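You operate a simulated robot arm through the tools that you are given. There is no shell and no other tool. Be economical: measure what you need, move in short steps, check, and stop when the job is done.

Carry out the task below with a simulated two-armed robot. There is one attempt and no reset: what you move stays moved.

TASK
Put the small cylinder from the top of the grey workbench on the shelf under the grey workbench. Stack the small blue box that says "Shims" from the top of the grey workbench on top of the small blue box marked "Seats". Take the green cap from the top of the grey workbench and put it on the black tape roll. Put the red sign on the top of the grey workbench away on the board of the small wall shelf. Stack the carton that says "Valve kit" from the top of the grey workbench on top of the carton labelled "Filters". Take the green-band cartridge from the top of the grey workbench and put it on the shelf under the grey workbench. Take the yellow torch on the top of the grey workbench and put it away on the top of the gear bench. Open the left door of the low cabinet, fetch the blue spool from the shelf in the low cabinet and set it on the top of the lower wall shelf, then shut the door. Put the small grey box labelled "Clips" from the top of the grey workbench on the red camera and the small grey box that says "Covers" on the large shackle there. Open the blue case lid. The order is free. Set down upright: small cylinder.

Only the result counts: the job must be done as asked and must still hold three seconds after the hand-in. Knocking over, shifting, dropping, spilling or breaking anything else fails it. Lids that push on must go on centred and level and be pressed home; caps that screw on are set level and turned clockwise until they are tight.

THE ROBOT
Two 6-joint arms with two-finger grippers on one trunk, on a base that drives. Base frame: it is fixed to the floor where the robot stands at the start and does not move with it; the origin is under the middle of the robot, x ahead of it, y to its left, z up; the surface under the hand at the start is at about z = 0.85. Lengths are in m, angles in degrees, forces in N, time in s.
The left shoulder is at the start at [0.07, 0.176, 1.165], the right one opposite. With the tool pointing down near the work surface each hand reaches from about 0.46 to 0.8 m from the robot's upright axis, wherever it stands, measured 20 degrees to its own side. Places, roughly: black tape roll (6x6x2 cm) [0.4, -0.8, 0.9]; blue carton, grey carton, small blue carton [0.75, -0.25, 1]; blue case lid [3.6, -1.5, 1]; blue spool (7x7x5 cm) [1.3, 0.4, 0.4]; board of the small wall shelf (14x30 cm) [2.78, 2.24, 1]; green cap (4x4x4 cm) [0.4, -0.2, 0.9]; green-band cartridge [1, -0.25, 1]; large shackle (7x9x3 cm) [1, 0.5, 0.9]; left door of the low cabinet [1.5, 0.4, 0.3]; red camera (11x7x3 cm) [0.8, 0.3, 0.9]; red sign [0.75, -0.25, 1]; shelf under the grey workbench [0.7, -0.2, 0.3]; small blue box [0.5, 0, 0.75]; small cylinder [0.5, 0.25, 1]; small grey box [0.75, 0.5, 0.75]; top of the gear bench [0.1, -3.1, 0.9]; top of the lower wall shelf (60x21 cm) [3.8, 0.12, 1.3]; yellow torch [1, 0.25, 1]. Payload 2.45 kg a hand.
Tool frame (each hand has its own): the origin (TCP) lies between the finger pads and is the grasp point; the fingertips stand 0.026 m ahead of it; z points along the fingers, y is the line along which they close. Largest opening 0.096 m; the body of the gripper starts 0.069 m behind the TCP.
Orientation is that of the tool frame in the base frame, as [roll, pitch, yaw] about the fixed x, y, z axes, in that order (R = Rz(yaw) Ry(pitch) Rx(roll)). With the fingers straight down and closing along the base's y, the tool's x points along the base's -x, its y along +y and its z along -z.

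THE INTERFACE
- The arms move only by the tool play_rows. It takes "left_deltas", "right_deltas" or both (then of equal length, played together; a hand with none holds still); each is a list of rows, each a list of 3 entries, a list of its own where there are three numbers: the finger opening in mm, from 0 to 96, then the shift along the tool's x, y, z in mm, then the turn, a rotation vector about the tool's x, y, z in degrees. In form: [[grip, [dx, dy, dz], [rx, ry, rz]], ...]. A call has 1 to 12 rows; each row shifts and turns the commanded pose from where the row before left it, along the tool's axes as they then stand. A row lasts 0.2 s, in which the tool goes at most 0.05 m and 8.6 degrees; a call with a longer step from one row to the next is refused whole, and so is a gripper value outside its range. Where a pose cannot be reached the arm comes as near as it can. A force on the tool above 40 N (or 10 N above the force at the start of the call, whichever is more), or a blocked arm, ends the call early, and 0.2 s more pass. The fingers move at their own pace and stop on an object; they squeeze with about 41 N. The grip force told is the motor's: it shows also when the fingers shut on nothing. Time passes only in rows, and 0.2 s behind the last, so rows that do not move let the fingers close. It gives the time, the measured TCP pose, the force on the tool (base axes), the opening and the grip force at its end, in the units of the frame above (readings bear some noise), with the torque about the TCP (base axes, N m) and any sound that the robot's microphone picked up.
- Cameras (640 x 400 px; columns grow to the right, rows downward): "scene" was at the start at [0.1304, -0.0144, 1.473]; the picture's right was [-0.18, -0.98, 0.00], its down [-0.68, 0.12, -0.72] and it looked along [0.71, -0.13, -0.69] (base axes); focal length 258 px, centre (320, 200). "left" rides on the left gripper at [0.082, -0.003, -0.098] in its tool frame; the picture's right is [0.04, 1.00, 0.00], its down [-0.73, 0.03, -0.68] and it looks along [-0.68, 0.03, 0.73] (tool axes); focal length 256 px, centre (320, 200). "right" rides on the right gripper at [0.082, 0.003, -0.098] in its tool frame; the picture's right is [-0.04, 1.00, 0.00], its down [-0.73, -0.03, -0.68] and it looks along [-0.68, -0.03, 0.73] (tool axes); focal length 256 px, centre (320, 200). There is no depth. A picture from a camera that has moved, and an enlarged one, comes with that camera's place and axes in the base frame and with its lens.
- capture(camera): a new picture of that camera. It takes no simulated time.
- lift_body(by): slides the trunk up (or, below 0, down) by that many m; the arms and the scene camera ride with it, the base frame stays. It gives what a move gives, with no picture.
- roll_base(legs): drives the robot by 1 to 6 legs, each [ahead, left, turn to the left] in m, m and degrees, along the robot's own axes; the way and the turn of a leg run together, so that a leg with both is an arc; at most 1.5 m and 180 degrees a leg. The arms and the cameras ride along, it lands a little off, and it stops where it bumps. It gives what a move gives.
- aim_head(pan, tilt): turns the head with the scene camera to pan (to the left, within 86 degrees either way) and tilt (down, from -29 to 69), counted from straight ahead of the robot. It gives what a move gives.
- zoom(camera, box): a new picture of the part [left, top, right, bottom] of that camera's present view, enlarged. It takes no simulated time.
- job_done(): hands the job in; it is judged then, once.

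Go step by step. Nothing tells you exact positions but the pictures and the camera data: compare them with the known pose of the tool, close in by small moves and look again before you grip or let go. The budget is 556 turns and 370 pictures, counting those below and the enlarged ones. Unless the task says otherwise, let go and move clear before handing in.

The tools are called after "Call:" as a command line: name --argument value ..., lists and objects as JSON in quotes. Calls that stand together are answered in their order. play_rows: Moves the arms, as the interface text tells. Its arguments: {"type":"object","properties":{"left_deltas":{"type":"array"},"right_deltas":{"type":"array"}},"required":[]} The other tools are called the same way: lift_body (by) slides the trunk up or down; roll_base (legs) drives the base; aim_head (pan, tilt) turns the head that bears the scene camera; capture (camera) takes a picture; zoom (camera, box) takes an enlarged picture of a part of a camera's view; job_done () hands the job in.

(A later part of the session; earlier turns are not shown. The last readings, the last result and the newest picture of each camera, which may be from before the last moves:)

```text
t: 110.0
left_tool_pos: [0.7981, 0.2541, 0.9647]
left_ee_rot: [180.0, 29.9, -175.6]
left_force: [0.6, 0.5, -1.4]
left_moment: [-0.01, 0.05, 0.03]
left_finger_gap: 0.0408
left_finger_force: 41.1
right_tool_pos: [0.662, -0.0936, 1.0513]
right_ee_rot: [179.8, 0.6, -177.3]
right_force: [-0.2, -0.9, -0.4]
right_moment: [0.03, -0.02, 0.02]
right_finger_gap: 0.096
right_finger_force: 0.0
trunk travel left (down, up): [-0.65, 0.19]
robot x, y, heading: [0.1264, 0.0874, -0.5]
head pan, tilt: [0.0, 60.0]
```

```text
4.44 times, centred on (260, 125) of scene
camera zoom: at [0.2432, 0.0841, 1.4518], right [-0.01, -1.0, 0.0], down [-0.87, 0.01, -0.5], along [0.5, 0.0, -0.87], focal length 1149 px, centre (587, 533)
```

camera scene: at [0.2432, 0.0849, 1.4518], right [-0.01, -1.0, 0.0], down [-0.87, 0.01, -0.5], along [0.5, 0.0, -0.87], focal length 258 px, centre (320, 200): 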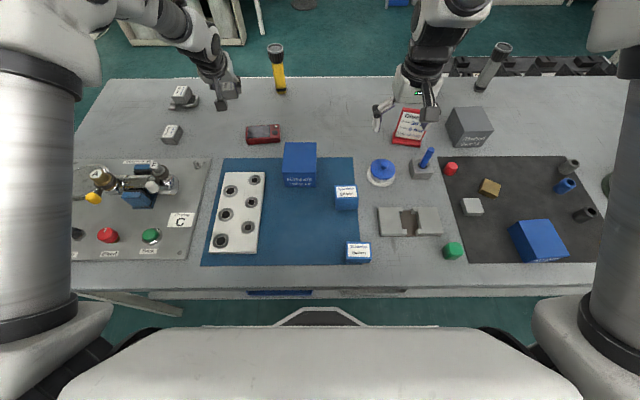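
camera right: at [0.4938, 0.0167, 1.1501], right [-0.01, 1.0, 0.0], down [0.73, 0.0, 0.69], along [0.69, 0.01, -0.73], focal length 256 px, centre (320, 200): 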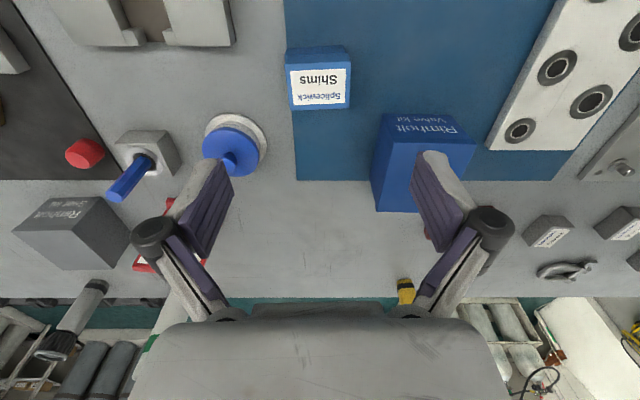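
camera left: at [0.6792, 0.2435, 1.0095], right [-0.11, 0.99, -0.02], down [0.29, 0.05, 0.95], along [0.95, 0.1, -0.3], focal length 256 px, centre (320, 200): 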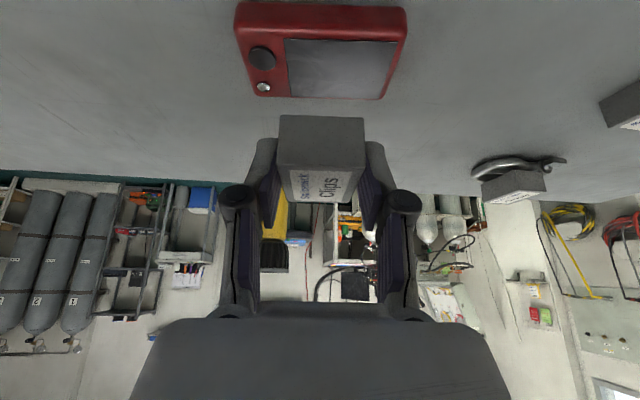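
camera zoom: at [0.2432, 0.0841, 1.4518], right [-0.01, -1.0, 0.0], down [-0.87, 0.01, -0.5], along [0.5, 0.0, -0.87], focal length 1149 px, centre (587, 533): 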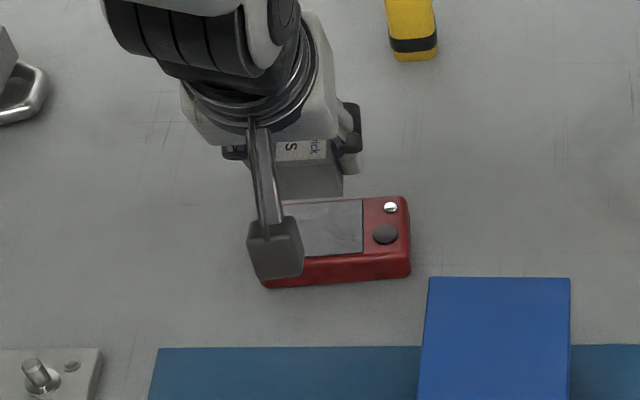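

Call:
play_rows --left_deltas '[[20, [-1, 12, 1.5], [0, 0, 0]], [20, [10, 0, 17.3], [0, 0, 0]], [20, [10, 0, 17.3], [0, 0, 0]], [20, [0, 0, 0], [0, 0, 0]]]'

Call:
capture --camera "left"

Call:
zoom --camera "scene" --box '[200, 80, 320, 170]'

```text
t: 111.0
left_tool_pos: [0.7982, 0.2668, 0.9306]
left_ee_rot: [180.0, 29.7, -175.4]
left_force: [-0.1, -0.3, -1.7]
left_moment: [0.02, 0.03, -0.01]
left_finger_gap: 0.0409
left_finger_force: 40.9
left hand out of reach, approached as far as the arm can: row 3
right_tool_pos: [0.6621, -0.093, 1.051]
right_ee_rot: [179.8, 0.5, -177.2]
right_force: [-0.4, -0.5, -0.2]
right_moment: [-0.01, -0.01, 0.01]
right_finger_gap: 0.0958
right_finger_force: 0.1
trunk travel left (down, up): [-0.65, 0.19]
robot x, y, heading: [0.1291, 0.0829, -0.3]
head pan, tilt: [0.0, 60.0]
```

```text
281 pictures are left
camera left: at [0.6789, 0.2567, 0.975], right [-0.11, 0.99, -0.02], down [0.3, 0.05, 0.95], along [0.95, 0.1, -0.3], focal length 256 px, centre (320, 200)
```

left: 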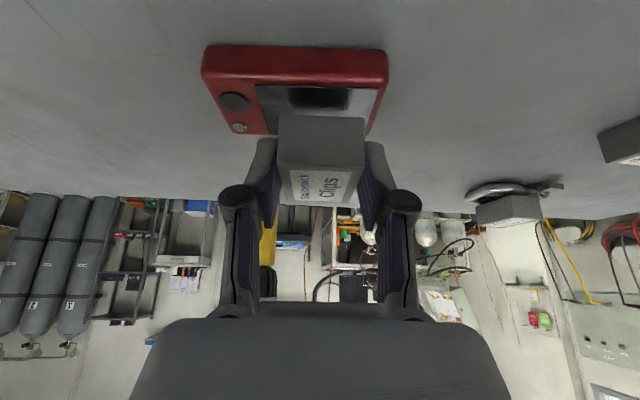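

```text
4.44 times, centred on (260, 125) of scene
camera zoom: at [0.2426, 0.0848, 1.4519], right [-0.01, -1.0, 0.0], down [-0.87, 0.01, -0.5], along [0.5, 0.0, -0.87], focal length 1149 px, centre (587, 533)
```

zoom: 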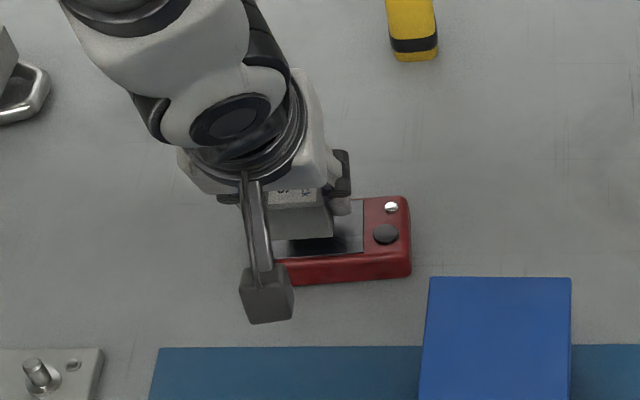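

Call:
play_rows --left_deltas '[[20, [-6, 0, -10], [0, 0, 0]], [20, [0, 0, 0], [0, 0, 0]]]'

Call:
roll_base --legs '[[-0.09, 0, 0]]'

Call:
play_rows --left_deltas '[[20, [-26, 0, 15], [0, 0, 0]], [20, [-26, 0, 15], [0, 0, 0]], [20, [-26, 0, 15], [0, 0, 0]], [20, [0, 0, 0], [0, 0, 0]]]'

Call:
capture --camera "left"

```text
t: 111.6
left_tool_pos: [0.7986, 0.2677, 0.936]
left_ee_rot: [179.8, 30.0, -175.4]
left_force: [-0.4, 0.3, -1.1]
left_moment: [0.0, 0.03, 0.01]
left_finger_gap: 0.0408
left_finger_force: 40.4
left hand out of reach, approached as far as the arm can: row 1
right_tool_pos: [0.6629, -0.0923, 1.0507]
right_ee_rot: [179.7, 0.5, -177.3]
right_force: [0.3, 0.6, 0.1]
right_moment: [0.0, -0.01, -0.03]
right_finger_gap: 0.0961
right_finger_force: 0.0
trunk travel left (down, up): [-0.65, 0.19]
robot x, y, heading: [0.1247, 0.0873, -0.3]
head pan, tilt: [0.0, 60.0]
```

```text
t: 112.7
left_tool_pos: [0.7086, 0.2683, 0.9362]
left_ee_rot: [179.9, 29.9, -175.4]
left_force: [-0.4, 0.2, 0.1]
left_moment: [-0.02, 0.04, 0.02]
left_finger_gap: 0.041
left_finger_force: 40.8
right_tool_pos: [0.5725, -0.093, 1.0502]
right_ee_rot: [179.8, 0.5, -177.4]
right_force: [0.8, -0.4, 0.2]
right_moment: [-0.02, 0.01, -0.01]
right_finger_gap: 0.096
right_finger_force: 0.0
trunk travel left (down, up): [-0.65, 0.19]
robot x, y, heading: [0.0383, 0.0867, -0.7]
head pan, tilt: [0.0, 60.0]
```

```text
t: 113.7
left_tool_pos: [0.8014, 0.2775, 0.9338]
left_ee_rot: [179.8, 29.8, -175.5]
left_force: [-0.4, -0.4, -0.1]
left_moment: [0.02, 0.0, 0.0]
left_finger_gap: 0.0407
left_finger_force: 40.9
right_tool_pos: [0.5729, -0.0924, 1.0511]
right_ee_rot: [179.7, 0.5, -177.2]
right_force: [0.4, 0.2, 0.0]
right_moment: [-0.02, 0.02, -0.01]
right_finger_gap: 0.096
right_finger_force: 0.2
trunk travel left (down, up): [-0.65, 0.19]
robot x, y, heading: [0.0346, 0.0847, -0.4]
head pan, tilt: [0.0, 60.0]
```

```text
279 pictures are left
camera left: at [0.682, 0.2663, 0.9792], right [-0.11, 0.99, -0.02], down [0.3, 0.05, 0.95], along [0.95, 0.1, -0.3], focal length 256 px, centre (320, 200)
```

left: 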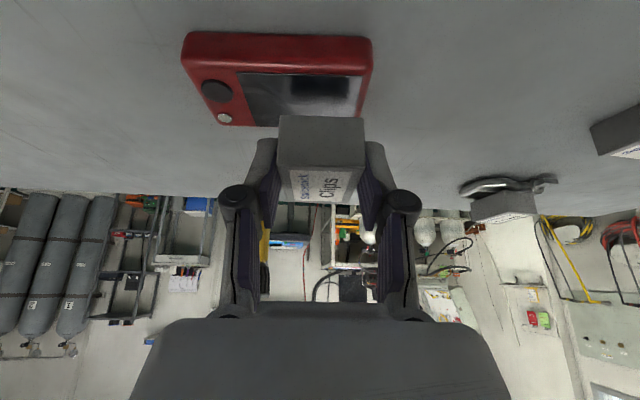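

Call:
play_rows --left_deltas '[[20, [4, -10, 4.7], [0, 0, 0]], [20, [3.5, 0, 4.8], [0, 0, 0]], [20, [0, 0, 0], [0, 0, 0]]]'

Call:
play_rows --left_deltas '[[20, [1.5, 0, 2.6], [0, 0, 0]], [20, [1.5, 0, 2.6], [0, 0, 0]], [20, [0, 0, 0], [0, 0, 0]]]'

Call:
play_rows --left_deltas '[[20, [1.5, 0, 2.6], [0, 0, 0]], [20, [0, 0, 0], [0, 0, 0]]]'

Call:
capture --camera "left"

Call:
zoom --camera "scene" --box '[200, 60, 320, 150]'

```text
t: 114.5
left_tool_pos: [0.7997, 0.266, 0.9232]
left_ee_rot: [179.9, 29.9, -175.5]
left_force: [0.0, 0.4, -0.6]
left_moment: [-0.06, 0.02, -0.01]
left_finger_gap: 0.0409
left_finger_force: 40.9
right_tool_pos: [0.5716, -0.0919, 1.0509]
right_ee_rot: [179.8, 0.5, -177.3]
right_force: [1.2, 0.3, 0.5]
right_moment: [0.01, 0.02, 0.02]
right_finger_gap: 0.096
right_finger_force: 0.0
trunk travel left (down, up): [-0.65, 0.19]
robot x, y, heading: [0.041, 0.0866, -0.4]
head pan, tilt: [0.0, 60.0]
```

```text
t: 115.3
left_tool_pos: [0.7979, 0.2664, 0.9173]
left_ee_rot: [179.9, 30.0, -175.5]
left_force: [0.0, -0.1, -0.4]
left_moment: [0.0, 0.02, 0.02]
left_finger_gap: 0.0411
left_finger_force: 41.2
right_tool_pos: [0.573, -0.0926, 1.0504]
right_ee_rot: [179.8, 0.5, -177.3]
right_force: [0.1, -0.3, -0.6]
right_moment: [0.0, 0.01, -0.02]
right_finger_gap: 0.0957
right_finger_force: 0.2
trunk travel left (down, up): [-0.65, 0.19]
robot x, y, heading: [0.0379, 0.0891, -0.6]
head pan, tilt: [0.0, 60.0]
```

```text
t: 115.9
left_tool_pos: [0.7983, 0.2667, 0.9152]
left_ee_rot: [179.9, 29.9, -175.5]
left_force: [0.2, 0.7, -0.8]
left_moment: [0.02, 0.02, -0.01]
left_finger_gap: 0.0409
left_finger_force: 41.0
right_tool_pos: [0.5723, -0.0937, 1.0512]
right_ee_rot: [179.9, 0.5, -177.4]
right_force: [0.0, 0.8, -0.5]
right_moment: [0.04, 0.01, 0.02]
right_finger_gap: 0.0958
right_finger_force: 0.0
trunk travel left (down, up): [-0.65, 0.19]
robot x, y, heading: [0.0396, 0.0848, -0.4]
head pan, tilt: [0.0, 60.0]
```

```text
278 pictures are left
camera left: at [0.6794, 0.255, 0.9595], right [-0.11, 0.99, -0.02], down [0.29, 0.05, 0.95], along [0.95, 0.1, -0.3], focal length 256 px, centre (320, 200)
```

left: 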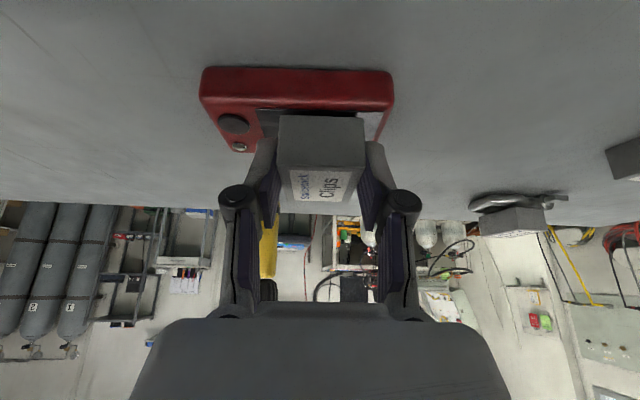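

```text
4.44 times, centred on (260, 105) of scene
camera zoom: at [0.154, 0.0853, 1.4518], right [-0.01, -1.0, 0.0], down [-0.87, 0.01, -0.5], along [0.5, 0.0, -0.87], focal length 1149 px, centre (587, 622)
```

zoom: 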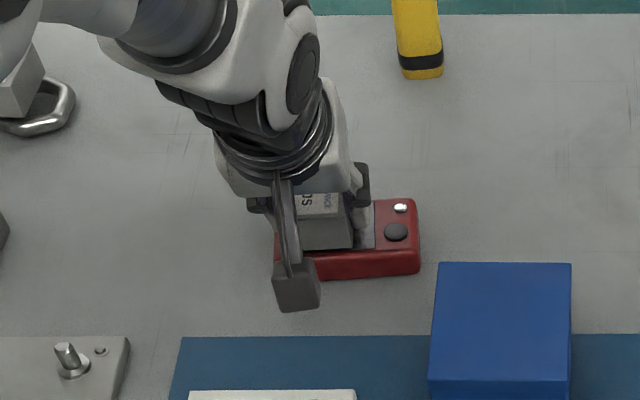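

Call:
play_rows --left_deltas '[[20, [1.5, 0, 2.6], [0, 0, 0]], [20, [0, 0, 0], [0, 0, 0]]]'

Call:
play_rows --left_deltas '[[20, [1.2, 0, 2.2], [0, 0, 0]], [20, [0, 0, 0], [0, 0, 0]]]'

```text
t: 116.5
left_tool_pos: [0.7983, 0.2662, 0.9111]
left_ee_rot: [179.9, 29.9, -175.4]
left_force: [-1.4, -0.1, -0.4]
left_moment: [-0.03, 0.01, -0.01]
left_finger_gap: 0.0411
left_finger_force: 41.3
right_tool_pos: [0.5718, -0.0939, 1.0504]
right_ee_rot: [179.8, 0.6, -177.5]
right_force: [0.3, 0.5, -0.1]
right_moment: [0.02, -0.03, -0.01]
right_finger_gap: 0.096
right_finger_force: 0.0
trunk travel left (down, up): [-0.65, 0.19]
robot x, y, heading: [0.036, 0.0844, -0.6]
head pan, tilt: [0.0, 60.0]
```

```text
t: 117.1
left_tool_pos: [0.7975, 0.2657, 0.9084]
left_ee_rot: [179.9, 29.9, -175.5]
left_force: [0.4, 0.3, -0.9]
left_moment: [-0.03, 0.02, 0.0]
left_finger_gap: 0.0408
left_finger_force: 40.9
right_tool_pos: [0.5716, -0.0928, 1.0516]
right_ee_rot: [179.7, 0.5, -177.3]
right_force: [-0.7, 0.0, 0.1]
right_moment: [0.0, 0.0, 0.04]
right_finger_gap: 0.0963
right_finger_force: 0.1
trunk travel left (down, up): [-0.65, 0.19]
robot x, y, heading: [0.0367, 0.0856, -0.4]
head pan, tilt: [0.0, 60.0]
```

Call:
play_rows --left_deltas '[[20, [1.2, 0, 2.2], [0, 0, 0]], [20, [0, 0, 0], [0, 0, 0]]]'

Call:
play_rows --left_deltas '[[20, [1.2, 0, 2.2], [0, 0, 0]], [20, [0, 0, 0], [0, 0, 0]]]'

```text
t: 117.7
left_tool_pos: [0.7989, 0.2657, 0.9061]
left_ee_rot: [-179.9, 30.1, -175.6]
left_force: [1.0, -0.1, 3.1]
left_moment: [-0.03, 0.0, 0.0]
left_finger_gap: 0.0408
left_finger_force: 40.7
right_tool_pos: [0.573, -0.0928, 1.0512]
right_ee_rot: [179.8, 0.5, -177.3]
right_force: [0.3, 0.3, 0.5]
right_moment: [-0.01, 0.01, 0.0]
right_finger_gap: 0.0958
right_finger_force: 0.1
trunk travel left (down, up): [-0.65, 0.19]
robot x, y, heading: [0.0373, 0.0841, -0.8]
head pan, tilt: [0.0, 60.0]
```

```text
t: 118.3
left_tool_pos: [0.7988, 0.266, 0.9072]
left_ee_rot: [-179.9, 30.2, -175.5]
left_force: [2.0, 0.6, 12.7]
left_moment: [0.0, 0.12, -0.03]
left_finger_gap: 0.0409
left_finger_force: 41.0
right_tool_pos: [0.5709, -0.0926, 1.0513]
right_ee_rot: [179.9, 0.6, -177.3]
right_force: [-1.0, 0.0, 0.0]
right_moment: [-0.02, 0.0, 0.03]
right_finger_gap: 0.0961
right_finger_force: 0.1
trunk travel left (down, up): [-0.65, 0.19]
robot x, y, heading: [0.0354, 0.0873, -0.6]
head pan, tilt: [0.0, 60.0]
```

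Contact. Release and retreat.

Call:
play_rows --left_deltas '[[46, [-0.5, 0, -1], [0, 0, 0]], [55, [0, 0, 0], [0, 0, 0]], [70, [0, 0, 0], [0, 0, 0]], [70, [0, 0, -15], [0, 0, 0]], [70, [0, 0, -30], [0, 0, 0]], [96, [0, 0, -40], [0, 0, 0]], [96, [0, 0, -40], [0, 0, 0]]]'

Call:
capture --camera "left"

Call:
capture --camera "scene"

```text
t: 119.9
left_tool_pos: [0.735, 0.2621, 1.0155]
left_ee_rot: [-180.0, 30.0, -175.5]
left_force: [0.2, -0.8, -0.5]
left_moment: [-0.01, -0.02, 0.01]
left_finger_gap: 0.096
left_finger_force: 0.1
right_tool_pos: [0.5709, -0.0938, 1.0527]
right_ee_rot: [179.8, 0.6, -177.4]
right_force: [-0.1, 0.8, 0.2]
right_moment: [0.01, -0.03, 0.06]
right_finger_gap: 0.0959
right_finger_force: 0.1
trunk travel left (down, up): [-0.65, 0.19]
robot x, y, heading: [0.0337, 0.085, -0.6]
head pan, tilt: [0.0, 60.0]
```

```text
276 pictures are left
camera left: at [0.6157, 0.2505, 1.0602], right [-0.11, 0.99, -0.02], down [0.29, 0.05, 0.95], along [0.95, 0.1, -0.3], focal length 256 px, centre (320, 200)
```

left: 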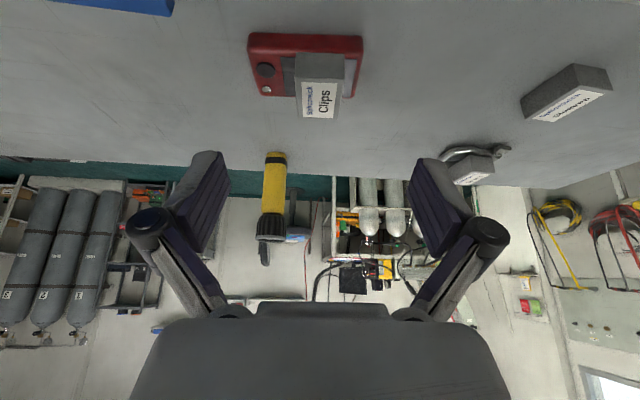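

```text
275 pictures are left
camera scene: at [0.1516, 0.0849, 1.452], right [-0.01, -1.0, 0.0], down [-0.87, 0.01, -0.5], along [0.5, 0.0, -0.87], focal length 258 px, centre (320, 200)
```

scene: 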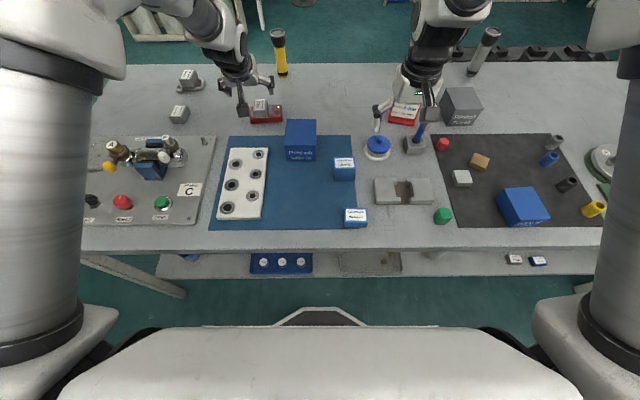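

Call:
play_rows --left_deltas '[[96, [0, 0, -10], [0, 8, 0]], [96, [0, 0, -10], [0, 8, 0]], [96, [0, 0, -10], [0, 8, 0]], [96, [0, 0, 0], [0, 6, 0]]]'

Call:
roll_base --legs '[[-0.03, -0.185, 0.5]]'

Call:
capture --camera "left"

Call:
capture --camera "scene"

```text
t: 120.9
left_tool_pos: [0.7254, 0.2614, 1.0408]
left_ee_rot: [-180.0, -0.4, -175.5]
left_force: [-0.5, 0.3, 0.2]
left_moment: [0.02, 0.04, 0.0]
left_finger_gap: 0.0959
left_finger_force: 0.1
right_tool_pos: [0.5739, -0.0932, 1.0496]
right_ee_rot: [179.8, 0.4, -177.3]
right_force: [0.2, 0.2, -0.8]
right_moment: [-0.01, -0.02, 0.01]
right_finger_gap: 0.0959
right_finger_force: 0.0
trunk travel left (down, up): [-0.65, 0.19]
robot x, y, heading: [0.0361, 0.087, -0.5]
head pan, tilt: [0.0, 60.0]
```

```text
t: 122.5
left_tool_pos: [0.6927, 0.0797, 1.0401]
left_ee_rot: [-180.0, -0.2, -175.0]
left_force: [-0.4, 0.5, 0.3]
left_moment: [-0.02, 0.03, -0.02]
left_finger_gap: 0.0961
left_finger_force: 0.0
right_tool_pos: [0.5438, -0.2752, 1.0508]
right_ee_rot: [179.8, 0.6, -176.9]
right_force: [-0.7, -1.2, -0.3]
right_moment: [0.03, 0.01, 0.0]
right_finger_gap: 0.096
right_finger_force: 0.0
trunk travel left (down, up): [-0.65, 0.19]
robot x, y, heading: [0.0066, -0.0997, -0.2]
head pan, tilt: [0.0, 60.0]
```

```text
274 pictures are left
camera left: at [0.6118, 0.0696, 1.1397], right [-0.13, 0.99, 0.0], down [0.73, 0.09, 0.68], along [0.67, 0.09, -0.74], focal length 256 px, centre (320, 200)
```

left: 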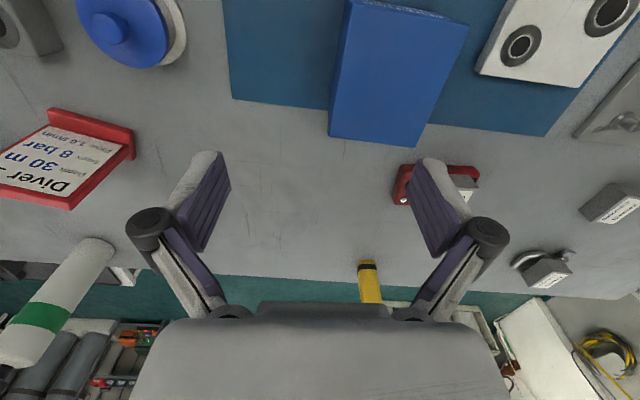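

```text
273 pictures are left
camera scene: at [0.1231, -0.1013, 1.4518], right [0.0, -1.0, 0.0], down [-0.87, 0.0, -0.5], along [0.5, 0.0, -0.87], focal length 258 px, centre (320, 200)
```

scene: 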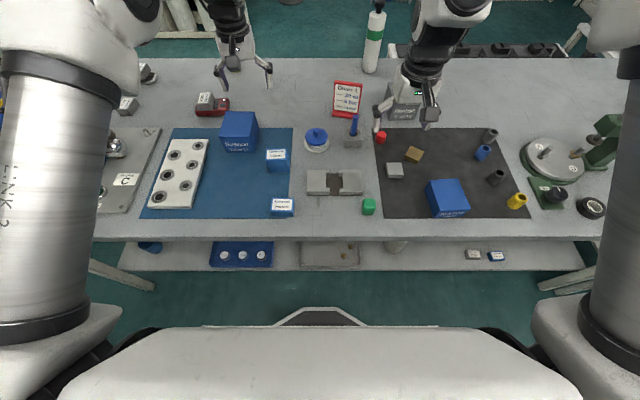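

Call:
zoom --camera "scene" --box '[200, 90, 320, 170]'

Call:
zoom --camera "scene" --box '[380, 150, 500, 230]'

```text
5.00 times, centred on (260, 130) of scene
camera zoom: at [0.1231, -0.1013, 1.4518], right [0.0, -1.0, 0.0], down [-0.87, 0.0, -0.5], along [0.5, 0.0, -0.87], focal length 1292 px, centre (620, 550)
```

zoom: 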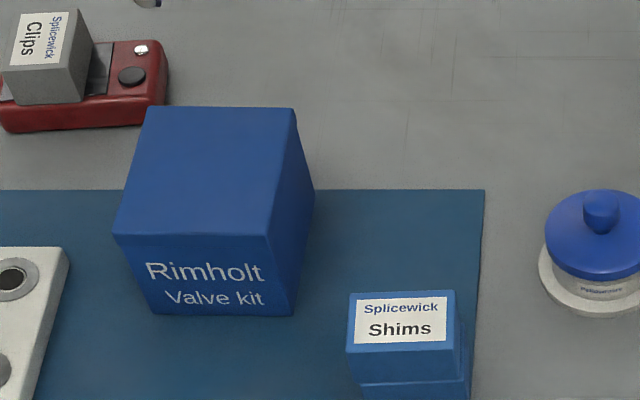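

```text
5.00 times, centred on (440, 190) of scene
camera zoom: at [0.1231, -0.1013, 1.4518], right [0.0, -1.0, 0.0], down [-0.87, 0.0, -0.5], along [0.5, 0.0, -0.87], focal length 1292 px, centre (-280, 250)
```

zoom: 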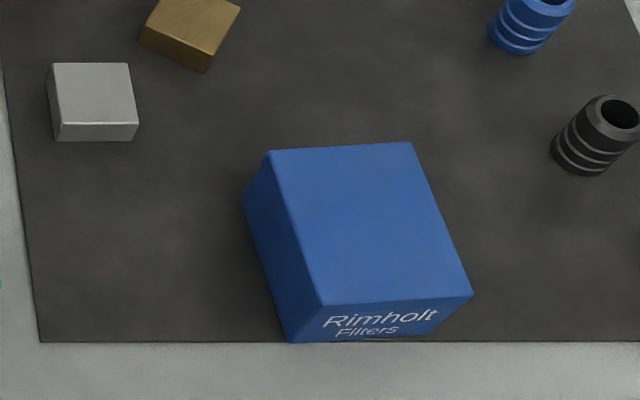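

Call:
play_rows --left_deltas '[[96, [4, 28, 0], [0, 0, 3.5]], [96, [4, 28, 15], [0, 0, 3.5]], [96, [0, 0, 15], [0, 0, 0]], [96, [0, 0, 0], [0, 0, 0]]]'

Call:
capture --camera "left"

Call:
zoom --camera "scene" --box '[200, 90, 320, 170]'

```text
t: 123.5
left_tool_pos: [0.6797, 0.1322, 1.0112]
left_ee_rot: [180.0, 0.0, 178.0]
left_force: [-0.6, 0.2, -0.6]
left_moment: [0.01, 0.0, -0.06]
left_finger_gap: 0.096
left_finger_force: 0.1
right_tool_pos: [0.543, -0.2768, 1.0511]
right_ee_rot: [179.7, 0.5, -176.8]
right_force: [0.6, 0.5, -0.4]
right_moment: [-0.01, -0.02, -0.01]
right_finger_gap: 0.096
right_finger_force: 0.1
trunk travel left (down, up): [-0.65, 0.19]
robot x, y, heading: [0.0122, -0.101, -0.3]
head pan, tilt: [0.0, 60.0]
```

```text
270 pictures are left
camera left: at [0.5992, 0.1345, 1.1099], right [-0.01, 1.0, 0.0], down [0.74, 0.0, 0.68], along [0.68, 0.0, -0.74], focal length 256 px, centre (320, 200)
```

left: 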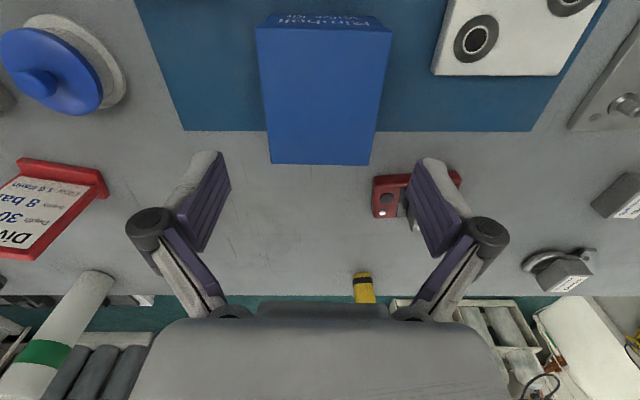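

```text
5.00 times, centred on (260, 130) of scene
camera zoom: at [0.1224, -0.1011, 1.4519], right [0.0, -1.0, 0.0], down [-0.87, 0.0, -0.5], along [0.5, 0.0, -0.87], focal length 1292 px, centre (620, 550)
```

zoom: 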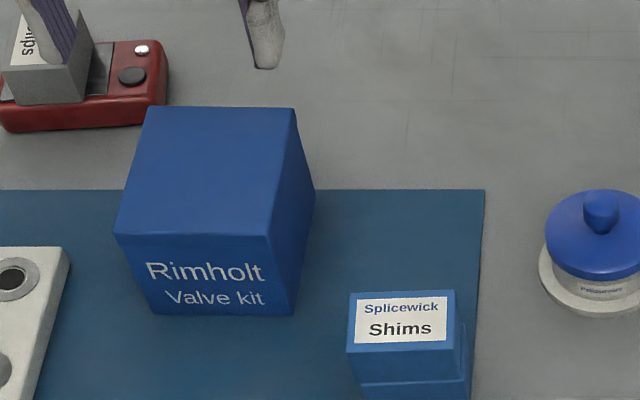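

Call:
play_rows --left_deltas '[[96, [0, 3, 20], [0, 0, -0.7]], [96, [0, 0, 25], [0, 0, 0]], [96, [0, 0, 12], [0, 0, 0]], [96, [0, 0, 0], [0, 0, 0]]]'

Call:
capture --camera "left"

```text
t: 124.5
left_tool_pos: [0.6826, 0.1358, 0.9538]
left_ee_rot: [-180.0, 0.0, 178.7]
left_force: [0.4, 0.5, -0.1]
left_moment: [0.01, 0.0, 0.02]
left_finger_gap: 0.0958
left_finger_force: 0.1
right_tool_pos: [0.5438, -0.2767, 1.0507]
right_ee_rot: [179.8, 0.5, -176.9]
right_force: [0.5, -0.1, -1.0]
right_moment: [0.01, 0.01, -0.01]
right_finger_gap: 0.096
right_finger_force: 0.0
trunk travel left (down, up): [-0.65, 0.19]
robot x, y, heading: [0.0069, -0.1038, -0.0]
head pan, tilt: [0.0, 60.0]
```

```text
268 pictures are left
camera left: at [0.6008, 0.1362, 1.0522], right [-0.02, 1.0, 0.0], down [0.74, 0.01, 0.68], along [0.68, 0.01, -0.74], focal length 256 px, centre (320, 200)
```

left: 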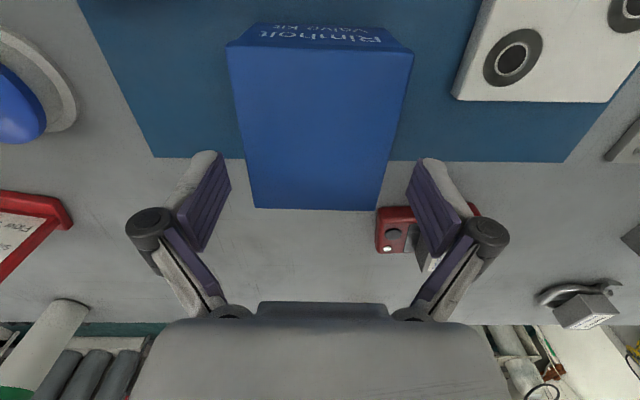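

Call:
play_rows --left_deltas '[[96, [2, -0.8, 16], [0, 0, 0]], [96, [0, 0, 16], [0, 0, 0]], [96, [0, 0, 16], [0, 0, 0]], [96, [0, 0, 14], [0, 0, 0]], [96, [0, 0, 0], [0, 0, 0]]]'

Call:
play_rows --left_deltas '[[70, [0, 0, 0], [0, 0, 0]], [70, [0, 0, 0], [0, 0, 0]], [70, [0, 0, 0], [0, 0, 0]]]'

Call:
play_rows --left_deltas '[[70, [0, 0, -8], [0, 0, 0]], [70, [0, 0, -15], [0, 0, 0]], [70, [0, 0, -25], [0, 0, 0]], [70, [0, 0, -25], [0, 0, 0]], [70, [0, 0, 0], [0, 0, 0]]]'

Call:
capture --camera "scene"

```text
t: 125.7
left_tool_pos: [0.6773, 0.1359, 0.8937]
left_ee_rot: [-179.9, -0.1, 178.7]
left_force: [-0.3, -0.4, -0.7]
left_moment: [0.01, 0.05, 0.01]
left_finger_gap: 0.096
left_finger_force: 0.1
right_tool_pos: [0.5426, -0.2764, 1.0524]
right_ee_rot: [179.8, 0.4, -176.9]
right_force: [-0.1, 0.8, 0.0]
right_moment: [0.0, -0.01, -0.01]
right_finger_gap: 0.0961
right_finger_force: 0.0
trunk travel left (down, up): [-0.65, 0.19]
robot x, y, heading: [0.0055, -0.1024, 0.0]
head pan, tilt: [0.0, 60.0]
```

```text
t: 126.5
left_tool_pos: [0.6801, 0.1357, 0.8925]
left_ee_rot: [-180.0, -0.1, 178.7]
left_force: [2.1, -1.7, 4.7]
left_moment: [-0.25, 0.06, 0.04]
left_finger_gap: 0.0843
left_finger_force: 41.0
right_tool_pos: [0.5426, -0.2768, 1.0504]
right_ee_rot: [179.7, 0.5, -176.9]
right_force: [-0.2, 1.4, 0.1]
right_moment: [0.01, -0.01, 0.02]
right_finger_gap: 0.0961
right_finger_force: 0.1
trunk travel left (down, up): [-0.65, 0.19]
robot x, y, heading: [0.0059, -0.1035, -0.0]
head pan, tilt: [0.0, 60.0]
```

```text
t: 127.7
left_tool_pos: [0.681, 0.1348, 0.9647]
left_ee_rot: [180.0, -0.2, 178.7]
left_force: [0.9, -0.1, -2.2]
left_moment: [0.01, 0.02, 0.03]
left_finger_gap: 0.0842
left_finger_force: 41.0
right_tool_pos: [0.5433, -0.2762, 1.0508]
right_ee_rot: [179.8, 0.6, -176.9]
right_force: [-0.3, 0.2, 0.1]
right_moment: [0.02, 0.03, 0.02]
right_finger_gap: 0.0959
right_finger_force: 0.0
trunk travel left (down, up): [-0.65, 0.19]
robot x, y, heading: [0.006, -0.0977, -0.1]
head pan, tilt: [0.0, 60.0]
```

```text
267 pictures are left
camera scene: at [0.1237, -0.1017, 1.4517], right [0.0, -1.0, 0.0], down [-0.87, 0.0, -0.5], along [0.5, 0.0, -0.87], focal length 258 px, centre (320, 200)
```

scene: 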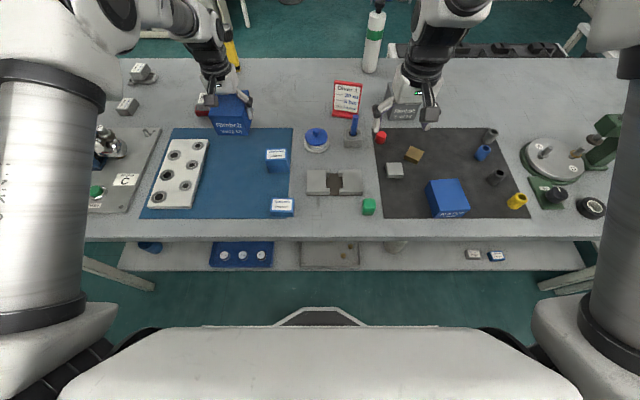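

Call:
play_rows --left_deltas '[[70, [0, 0, -35], [0, 0, 0]], [70, [0, 0, -35], [0, 0, 0]]]'

Call:
roll_base --legs '[[-0.076, 0.05, 0]]'

Call:
capture --camera "right"

Call:
zoom --camera "scene" --box '[300, 140, 460, 240]'

```text
t: 128.3
left_tool_pos: [0.68, 0.1356, 1.0337]
left_ee_rot: [-180.0, -0.2, 178.8]
left_force: [0.0, -0.7, -1.6]
left_moment: [0.02, 0.02, 0.01]
left_finger_gap: 0.0844
left_finger_force: 40.6
right_tool_pos: [0.5426, -0.2755, 1.0511]
right_ee_rot: [179.8, 0.5, -177.0]
right_force: [-0.1, 0.1, 0.3]
right_moment: [0.01, -0.01, 0.03]
right_finger_gap: 0.0961
right_finger_force: 0.1
trunk travel left (down, up): [-0.65, 0.19]
robot x, y, heading: [0.0066, -0.1046, -0.0]
head pan, tilt: [0.0, 60.0]
```

```text
t: 129.4
left_tool_pos: [0.604, 0.185, 1.0342]
left_ee_rot: [180.0, 0.0, 178.7]
left_force: [0.1, -0.4, -1.8]
left_moment: [0.03, -0.02, 0.01]
left_finger_gap: 0.0841
left_finger_force: 41.0
right_tool_pos: [0.467, -0.226, 1.0507]
right_ee_rot: [179.8, 0.5, -177.0]
right_force: [0.0, -0.2, -0.1]
right_moment: [-0.02, -0.03, 0.01]
right_finger_gap: 0.0962
right_finger_force: 0.0
trunk travel left (down, up): [-0.65, 0.19]
robot x, y, heading: [-0.0702, -0.0528, -0.1]
head pan, tilt: [0.0, 60.0]
```

```text
266 pictures are left
camera right: at [0.3841, -0.2288, 1.1491], right [-0.01, 1.0, 0.0], down [0.73, 0.01, 0.68], along [0.68, 0.01, -0.73], focal length 256 px, centre (320, 200)
```

right: 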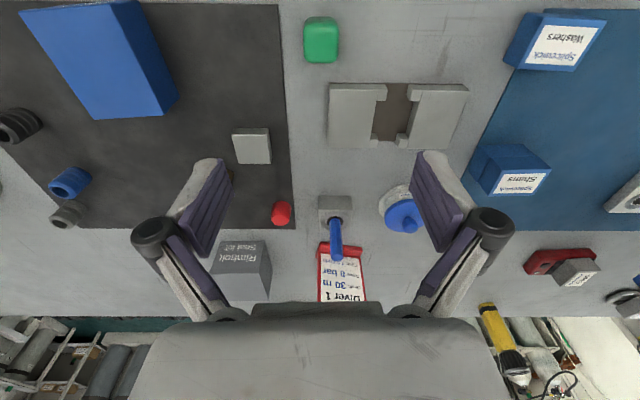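

```text
4.00 times, centred on (380, 190) of scene
camera zoom: at [0.0468, -0.0521, 1.4518], right [0.0, -1.0, 0.0], down [-0.87, 0.0, -0.5], along [0.5, 0.0, -0.87], focal length 1034 px, centre (80, 240)
```

zoom: 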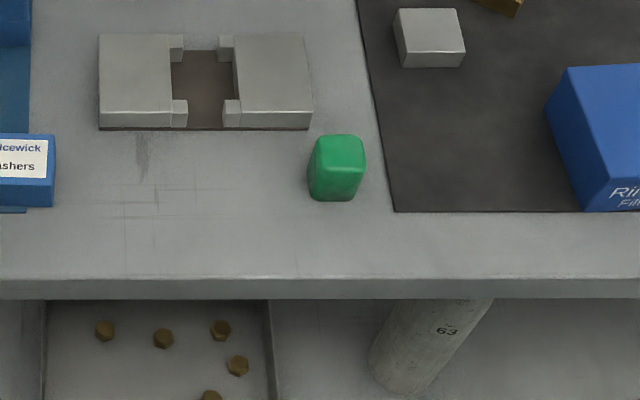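

Call:
play_rows --right_deltas '[[96, [15, 0, 35], [0, 0, 0]], [96, [14, 0, 40], [0, 0, 0]], [96, [0, 0, 35], [0, 0, 0]], [96, [0, 0, 0], [0, 0, 0]]]'

Call:
capture --camera "right"

```text
t: 130.4
left_tool_pos: [0.6029, 0.1852, 1.0343]
left_ee_rot: [179.9, -0.1, 178.7]
left_force: [0.2, 0.1, -1.1]
left_moment: [0.04, 0.0, -0.01]
left_finger_gap: 0.0844
left_finger_force: 40.9
right_tool_pos: [0.4386, -0.227, 0.9426]
right_ee_rot: [179.8, 0.5, -176.9]
right_force: [-0.2, 0.1, 0.4]
right_moment: [0.0, 0.01, 0.0]
right_finger_gap: 0.0958
right_finger_force: 0.0
trunk travel left (down, up): [-0.65, 0.19]
robot x, y, heading: [-0.075, -0.0478, -0.3]
head pan, tilt: [0.0, 60.0]
```

```text
264 pictures are left
camera right: at [0.3561, -0.2292, 1.0397], right [-0.01, 1.0, 0.0], down [0.73, 0.01, 0.69], along [0.69, 0.01, -0.73], focal length 256 px, centre (320, 200)
```

right: 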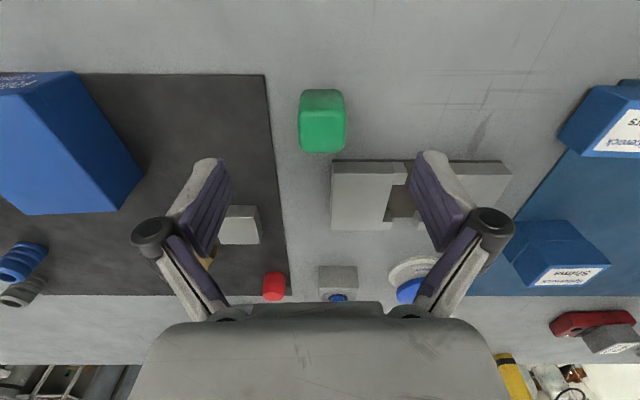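

Call:
play_rows --right_deltas '[[96, [2, 1, 25], [0, 0, 0]], [96, [0, 0, 25], [0, 0, 0]], [96, [0, 0, 12], [0, 0, 0]], [20, [0, 0, 0], [0, 0, 0]], [20, [0, 0, 0], [0, 0, 0]], [20, [0, 0, 0], [0, 0, 0]], [20, [0, 0, 0], [0, 0, 0]]]'

Call:
play_rows --right_deltas '[[20, [0, 0, -8], [0, 0, 0]], [20, [0, 0, -15], [0, 0, 0]], [20, [0, 0, -30], [0, 0, 0]], [20, [0, 0, -40], [0, 0, 0]], [20, [0, 0, -40], [0, 0, 0]]]'

Call:
capture --camera "right"

```text
t: 132.0
left_tool_pos: [0.6039, 0.185, 1.0334]
left_ee_rot: [-180.0, -0.1, 178.6]
left_force: [0.0, 0.2, -1.9]
left_moment: [0.01, -0.03, 0.0]
left_finger_gap: 0.0842
left_finger_force: 41.1
right_tool_pos: [0.4374, -0.2256, 0.8796]
right_ee_rot: [179.8, 0.5, -176.8]
right_force: [-0.6, -0.5, -0.6]
right_moment: [0.01, 0.0, 0.02]
right_finger_gap: 0.0299
right_finger_force: 40.2
trunk travel left (down, up): [-0.65, 0.19]
robot x, y, heading: [-0.0727, -0.0507, -0.1]
head pan, tilt: [0.0, 60.0]
```

```text
t: 133.2
left_tool_pos: [0.6016, 0.1854, 1.035]
left_ee_rot: [-180.0, -0.1, 178.6]
left_force: [-0.1, 0.1, -1.7]
left_moment: [0.02, -0.02, 0.0]
left_finger_gap: 0.0841
left_finger_force: 41.1
right_tool_pos: [0.4351, -0.2276, 1.0133]
right_ee_rot: [179.8, 0.5, -176.9]
right_force: [0.1, 0.0, -0.6]
right_moment: [-0.02, -0.01, 0.01]
right_finger_gap: 0.0301
right_finger_force: 40.6
trunk travel left (down, up): [-0.65, 0.19]
robot x, y, heading: [-0.0687, -0.0518, -0.0]
head pan, tilt: [0.0, 60.0]
```

```text
263 pictures are left
camera right: at [0.3527, -0.2289, 1.1116], right [-0.01, 1.0, 0.0], down [0.73, 0.01, 0.69], along [0.68, 0.01, -0.73], focal length 256 px, centre (320, 200)
```

right: 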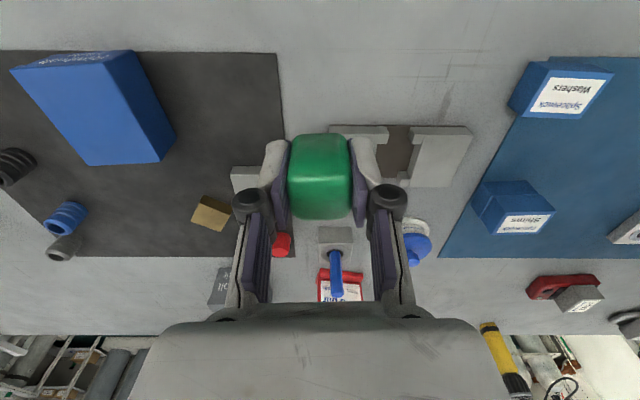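

Call:
roll_base --legs '[[0, -0.33, 0]]'

Call:
capture --camera "scene"

Call:
capture --camera "right"

```text
t: 135.4
left_tool_pos: [0.6047, -0.1491, 1.0341]
left_ee_rot: [179.9, -0.1, 178.5]
left_force: [0.2, -0.8, -2.7]
left_moment: [0.01, 0.01, 0.01]
left_finger_gap: 0.0841
left_finger_force: 41.8
right_tool_pos: [0.4362, -0.5629, 1.0116]
right_ee_rot: [179.8, 0.5, -176.9]
right_force: [1.0, 0.4, -0.3]
right_moment: [0.03, -0.02, 0.01]
right_finger_gap: 0.0302
right_finger_force: 40.9
trunk travel left (down, up): [-0.65, 0.19]
robot x, y, heading: [-0.0709, -0.3845, -0.0]
head pan, tilt: [0.0, 60.0]
```

```text
262 pictures are left
camera scene: at [0.0465, -0.3857, 1.4518], right [0.0, -1.0, 0.0], down [-0.87, 0.0, -0.5], along [0.5, 0.0, -0.87], focal length 258 px, centre (320, 200)
```

scene: 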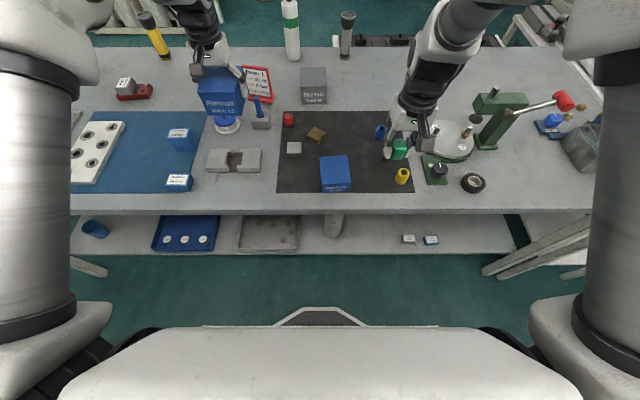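

```text
261 pictures are left
camera right: at [0.3537, -0.563, 1.1108], right [-0.01, 1.0, 0.0], down [0.73, 0.01, 0.68], along [0.68, 0.01, -0.73], focal length 256 px, centre (320, 200)
```

right: 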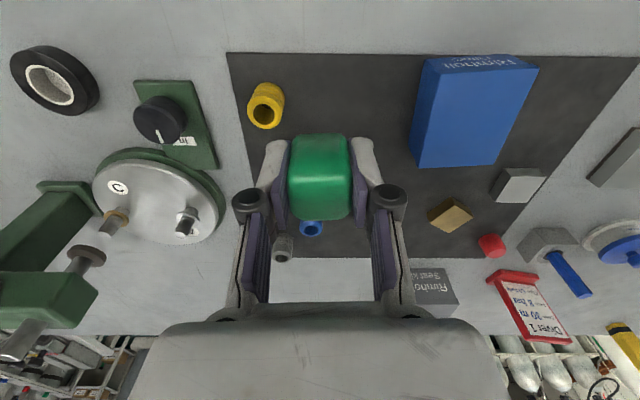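

Call:
zoom --camera "right" --box '[0, 30, 120, 130]'

Call:
zoom --camera "scene" --box '[440, 160, 510, 210]'

```text
4.00 times, centred on (60, 80) of right
camera zoom: at [0.3537, -0.563, 1.1108], right [-0.01, 1.0, 0.0], down [0.73, 0.01, 0.68], along [0.68, 0.01, -0.73], focal length 1024 px, centre (1360, 680)
```

zoom: 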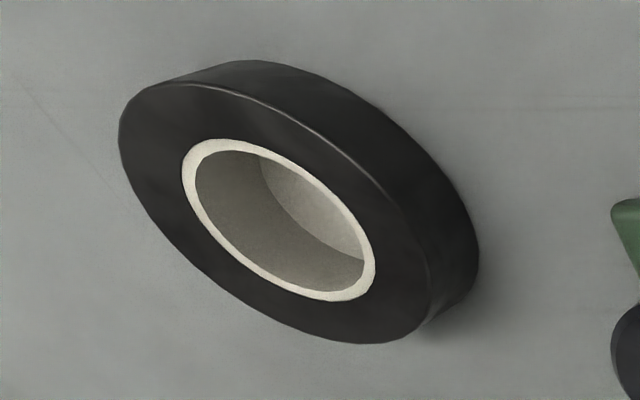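

```text
8.00 times, centred on (475, 185) of scene
camera zoom: at [0.0465, -0.3857, 1.4518], right [0.0, -1.0, 0.0], down [-0.87, 0.0, -0.5], along [0.5, 0.0, -0.87], focal length 2068 px, centre (-920, 320)
```

zoom: 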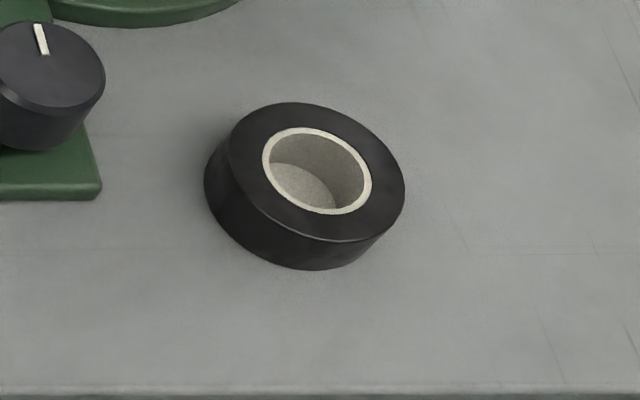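

Call:
roll_base --legs '[[0, -0.225, 0]]'

Call:
capture --camera "right"

Call:
capture --camera "left"

Call:
capture --camera "scene"

```text
t: 137.1
left_tool_pos: [0.6042, -0.3749, 1.0348]
left_ee_rot: [180.0, -0.1, 178.3]
left_force: [0.5, 0.2, -1.5]
left_moment: [0.03, -0.01, -0.04]
left_finger_gap: 0.0843
left_finger_force: 40.6
right_tool_pos: [0.4353, -0.787, 1.012]
right_ee_rot: [179.8, 0.5, -177.2]
right_force: [0.2, -1.0, -0.1]
right_moment: [0.02, -0.01, 0.01]
right_finger_gap: 0.0303
right_finger_force: 41.2
trunk travel left (down, up): [-0.65, 0.19]
robot x, y, heading: [-0.073, -0.6102, -0.3]
head pan, tilt: [0.0, 60.0]
```

```text
258 pictures are left
camera right: at [0.3522, -0.7886, 1.1107], right [-0.01, 1.0, 0.0], down [0.73, 0.0, 0.68], along [0.68, 0.01, -0.73], focal length 256 px, centre (320, 200)
```

right: 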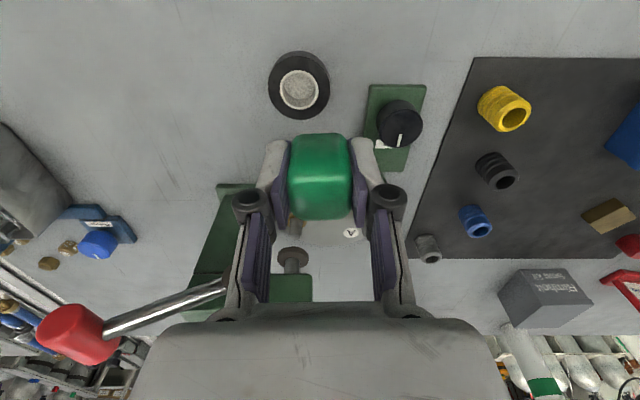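

```text
257 pictures are left
camera left: at [0.5228, -0.3749, 1.1325], right [-0.01, 1.0, 0.0], down [0.74, 0.01, 0.68], along [0.68, 0.01, -0.74], focal length 256 px, centre (320, 200)
```

left: 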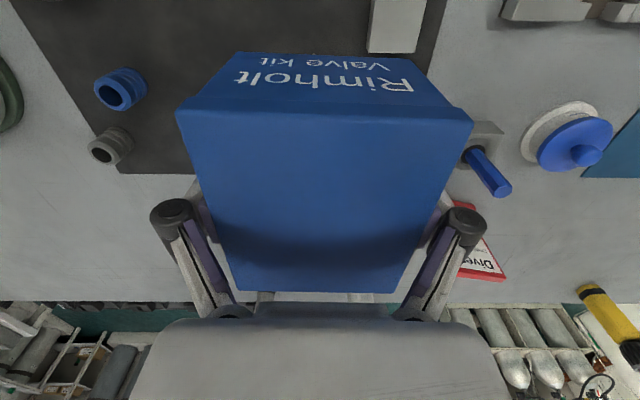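

```text
256 pictures are left
camera scene: at [0.0457, -0.61, 1.4518], right [-0.01, -1.0, 0.0], down [-0.87, 0.0, -0.5], along [0.5, 0.0, -0.87], focal length 258 px, centre (320, 200)
```

scene: 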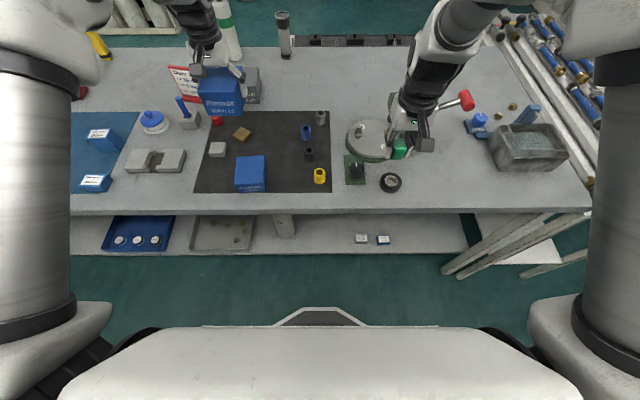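

Call:
play_rows --right_deltas '[[20, [0, -16, 20], [0, 0, 0]], [20, [0, 0, 40], [0, 0, 0]], [20, [0, 0, 32], [0, 0, 0]], [20, [0, 0, 0], [0, 0, 0]]]'

Call:
capture --camera "right"

Call:
zoom --camera "scene" --box '[340, 130, 440, 200]'

```text
t: 138.1
left_tool_pos: [0.6034, -0.3745, 1.0337]
left_ee_rot: [179.9, -0.2, 178.4]
left_force: [0.0, 0.3, -0.9]
left_moment: [-0.01, -0.03, -0.02]
left_finger_gap: 0.0843
left_finger_force: 41.1
right_tool_pos: [0.4371, -0.8038, 0.9212]
right_ee_rot: [179.8, 0.5, -177.3]
right_force: [0.3, -0.6, -0.6]
right_moment: [-0.01, 0.01, 0.0]
right_finger_gap: 0.0299
right_finger_force: 40.8
trunk travel left (down, up): [-0.65, 0.19]
robot x, y, heading: [-0.0679, -0.6109, -0.3]
head pan, tilt: [0.0, 60.0]
```

```text
255 pictures are left
camera right: at [0.3546, -0.8046, 1.0192], right [-0.01, 1.0, 0.0], down [0.73, 0.0, 0.69], along [0.69, 0.01, -0.73], focal length 256 px, centre (320, 200)
```

right: 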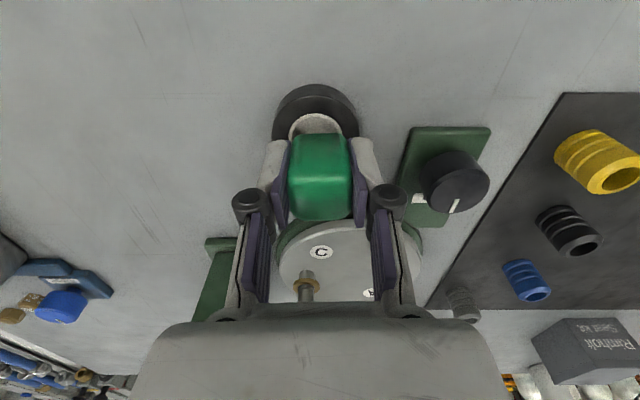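

```text
5.71 times, centred on (390, 165) of scene
camera zoom: at [0.045, -0.6102, 1.4519], right [-0.01, -1.0, 0.0], down [-0.87, 0.0, -0.5], along [0.5, 0.0, -0.87], focal length 1477 px, centre (-80, 400)
```

zoom: 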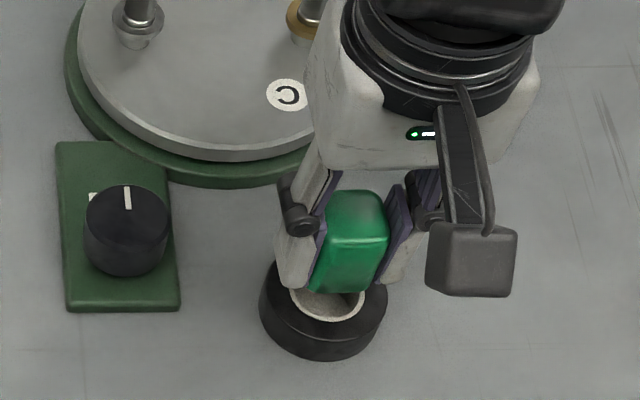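

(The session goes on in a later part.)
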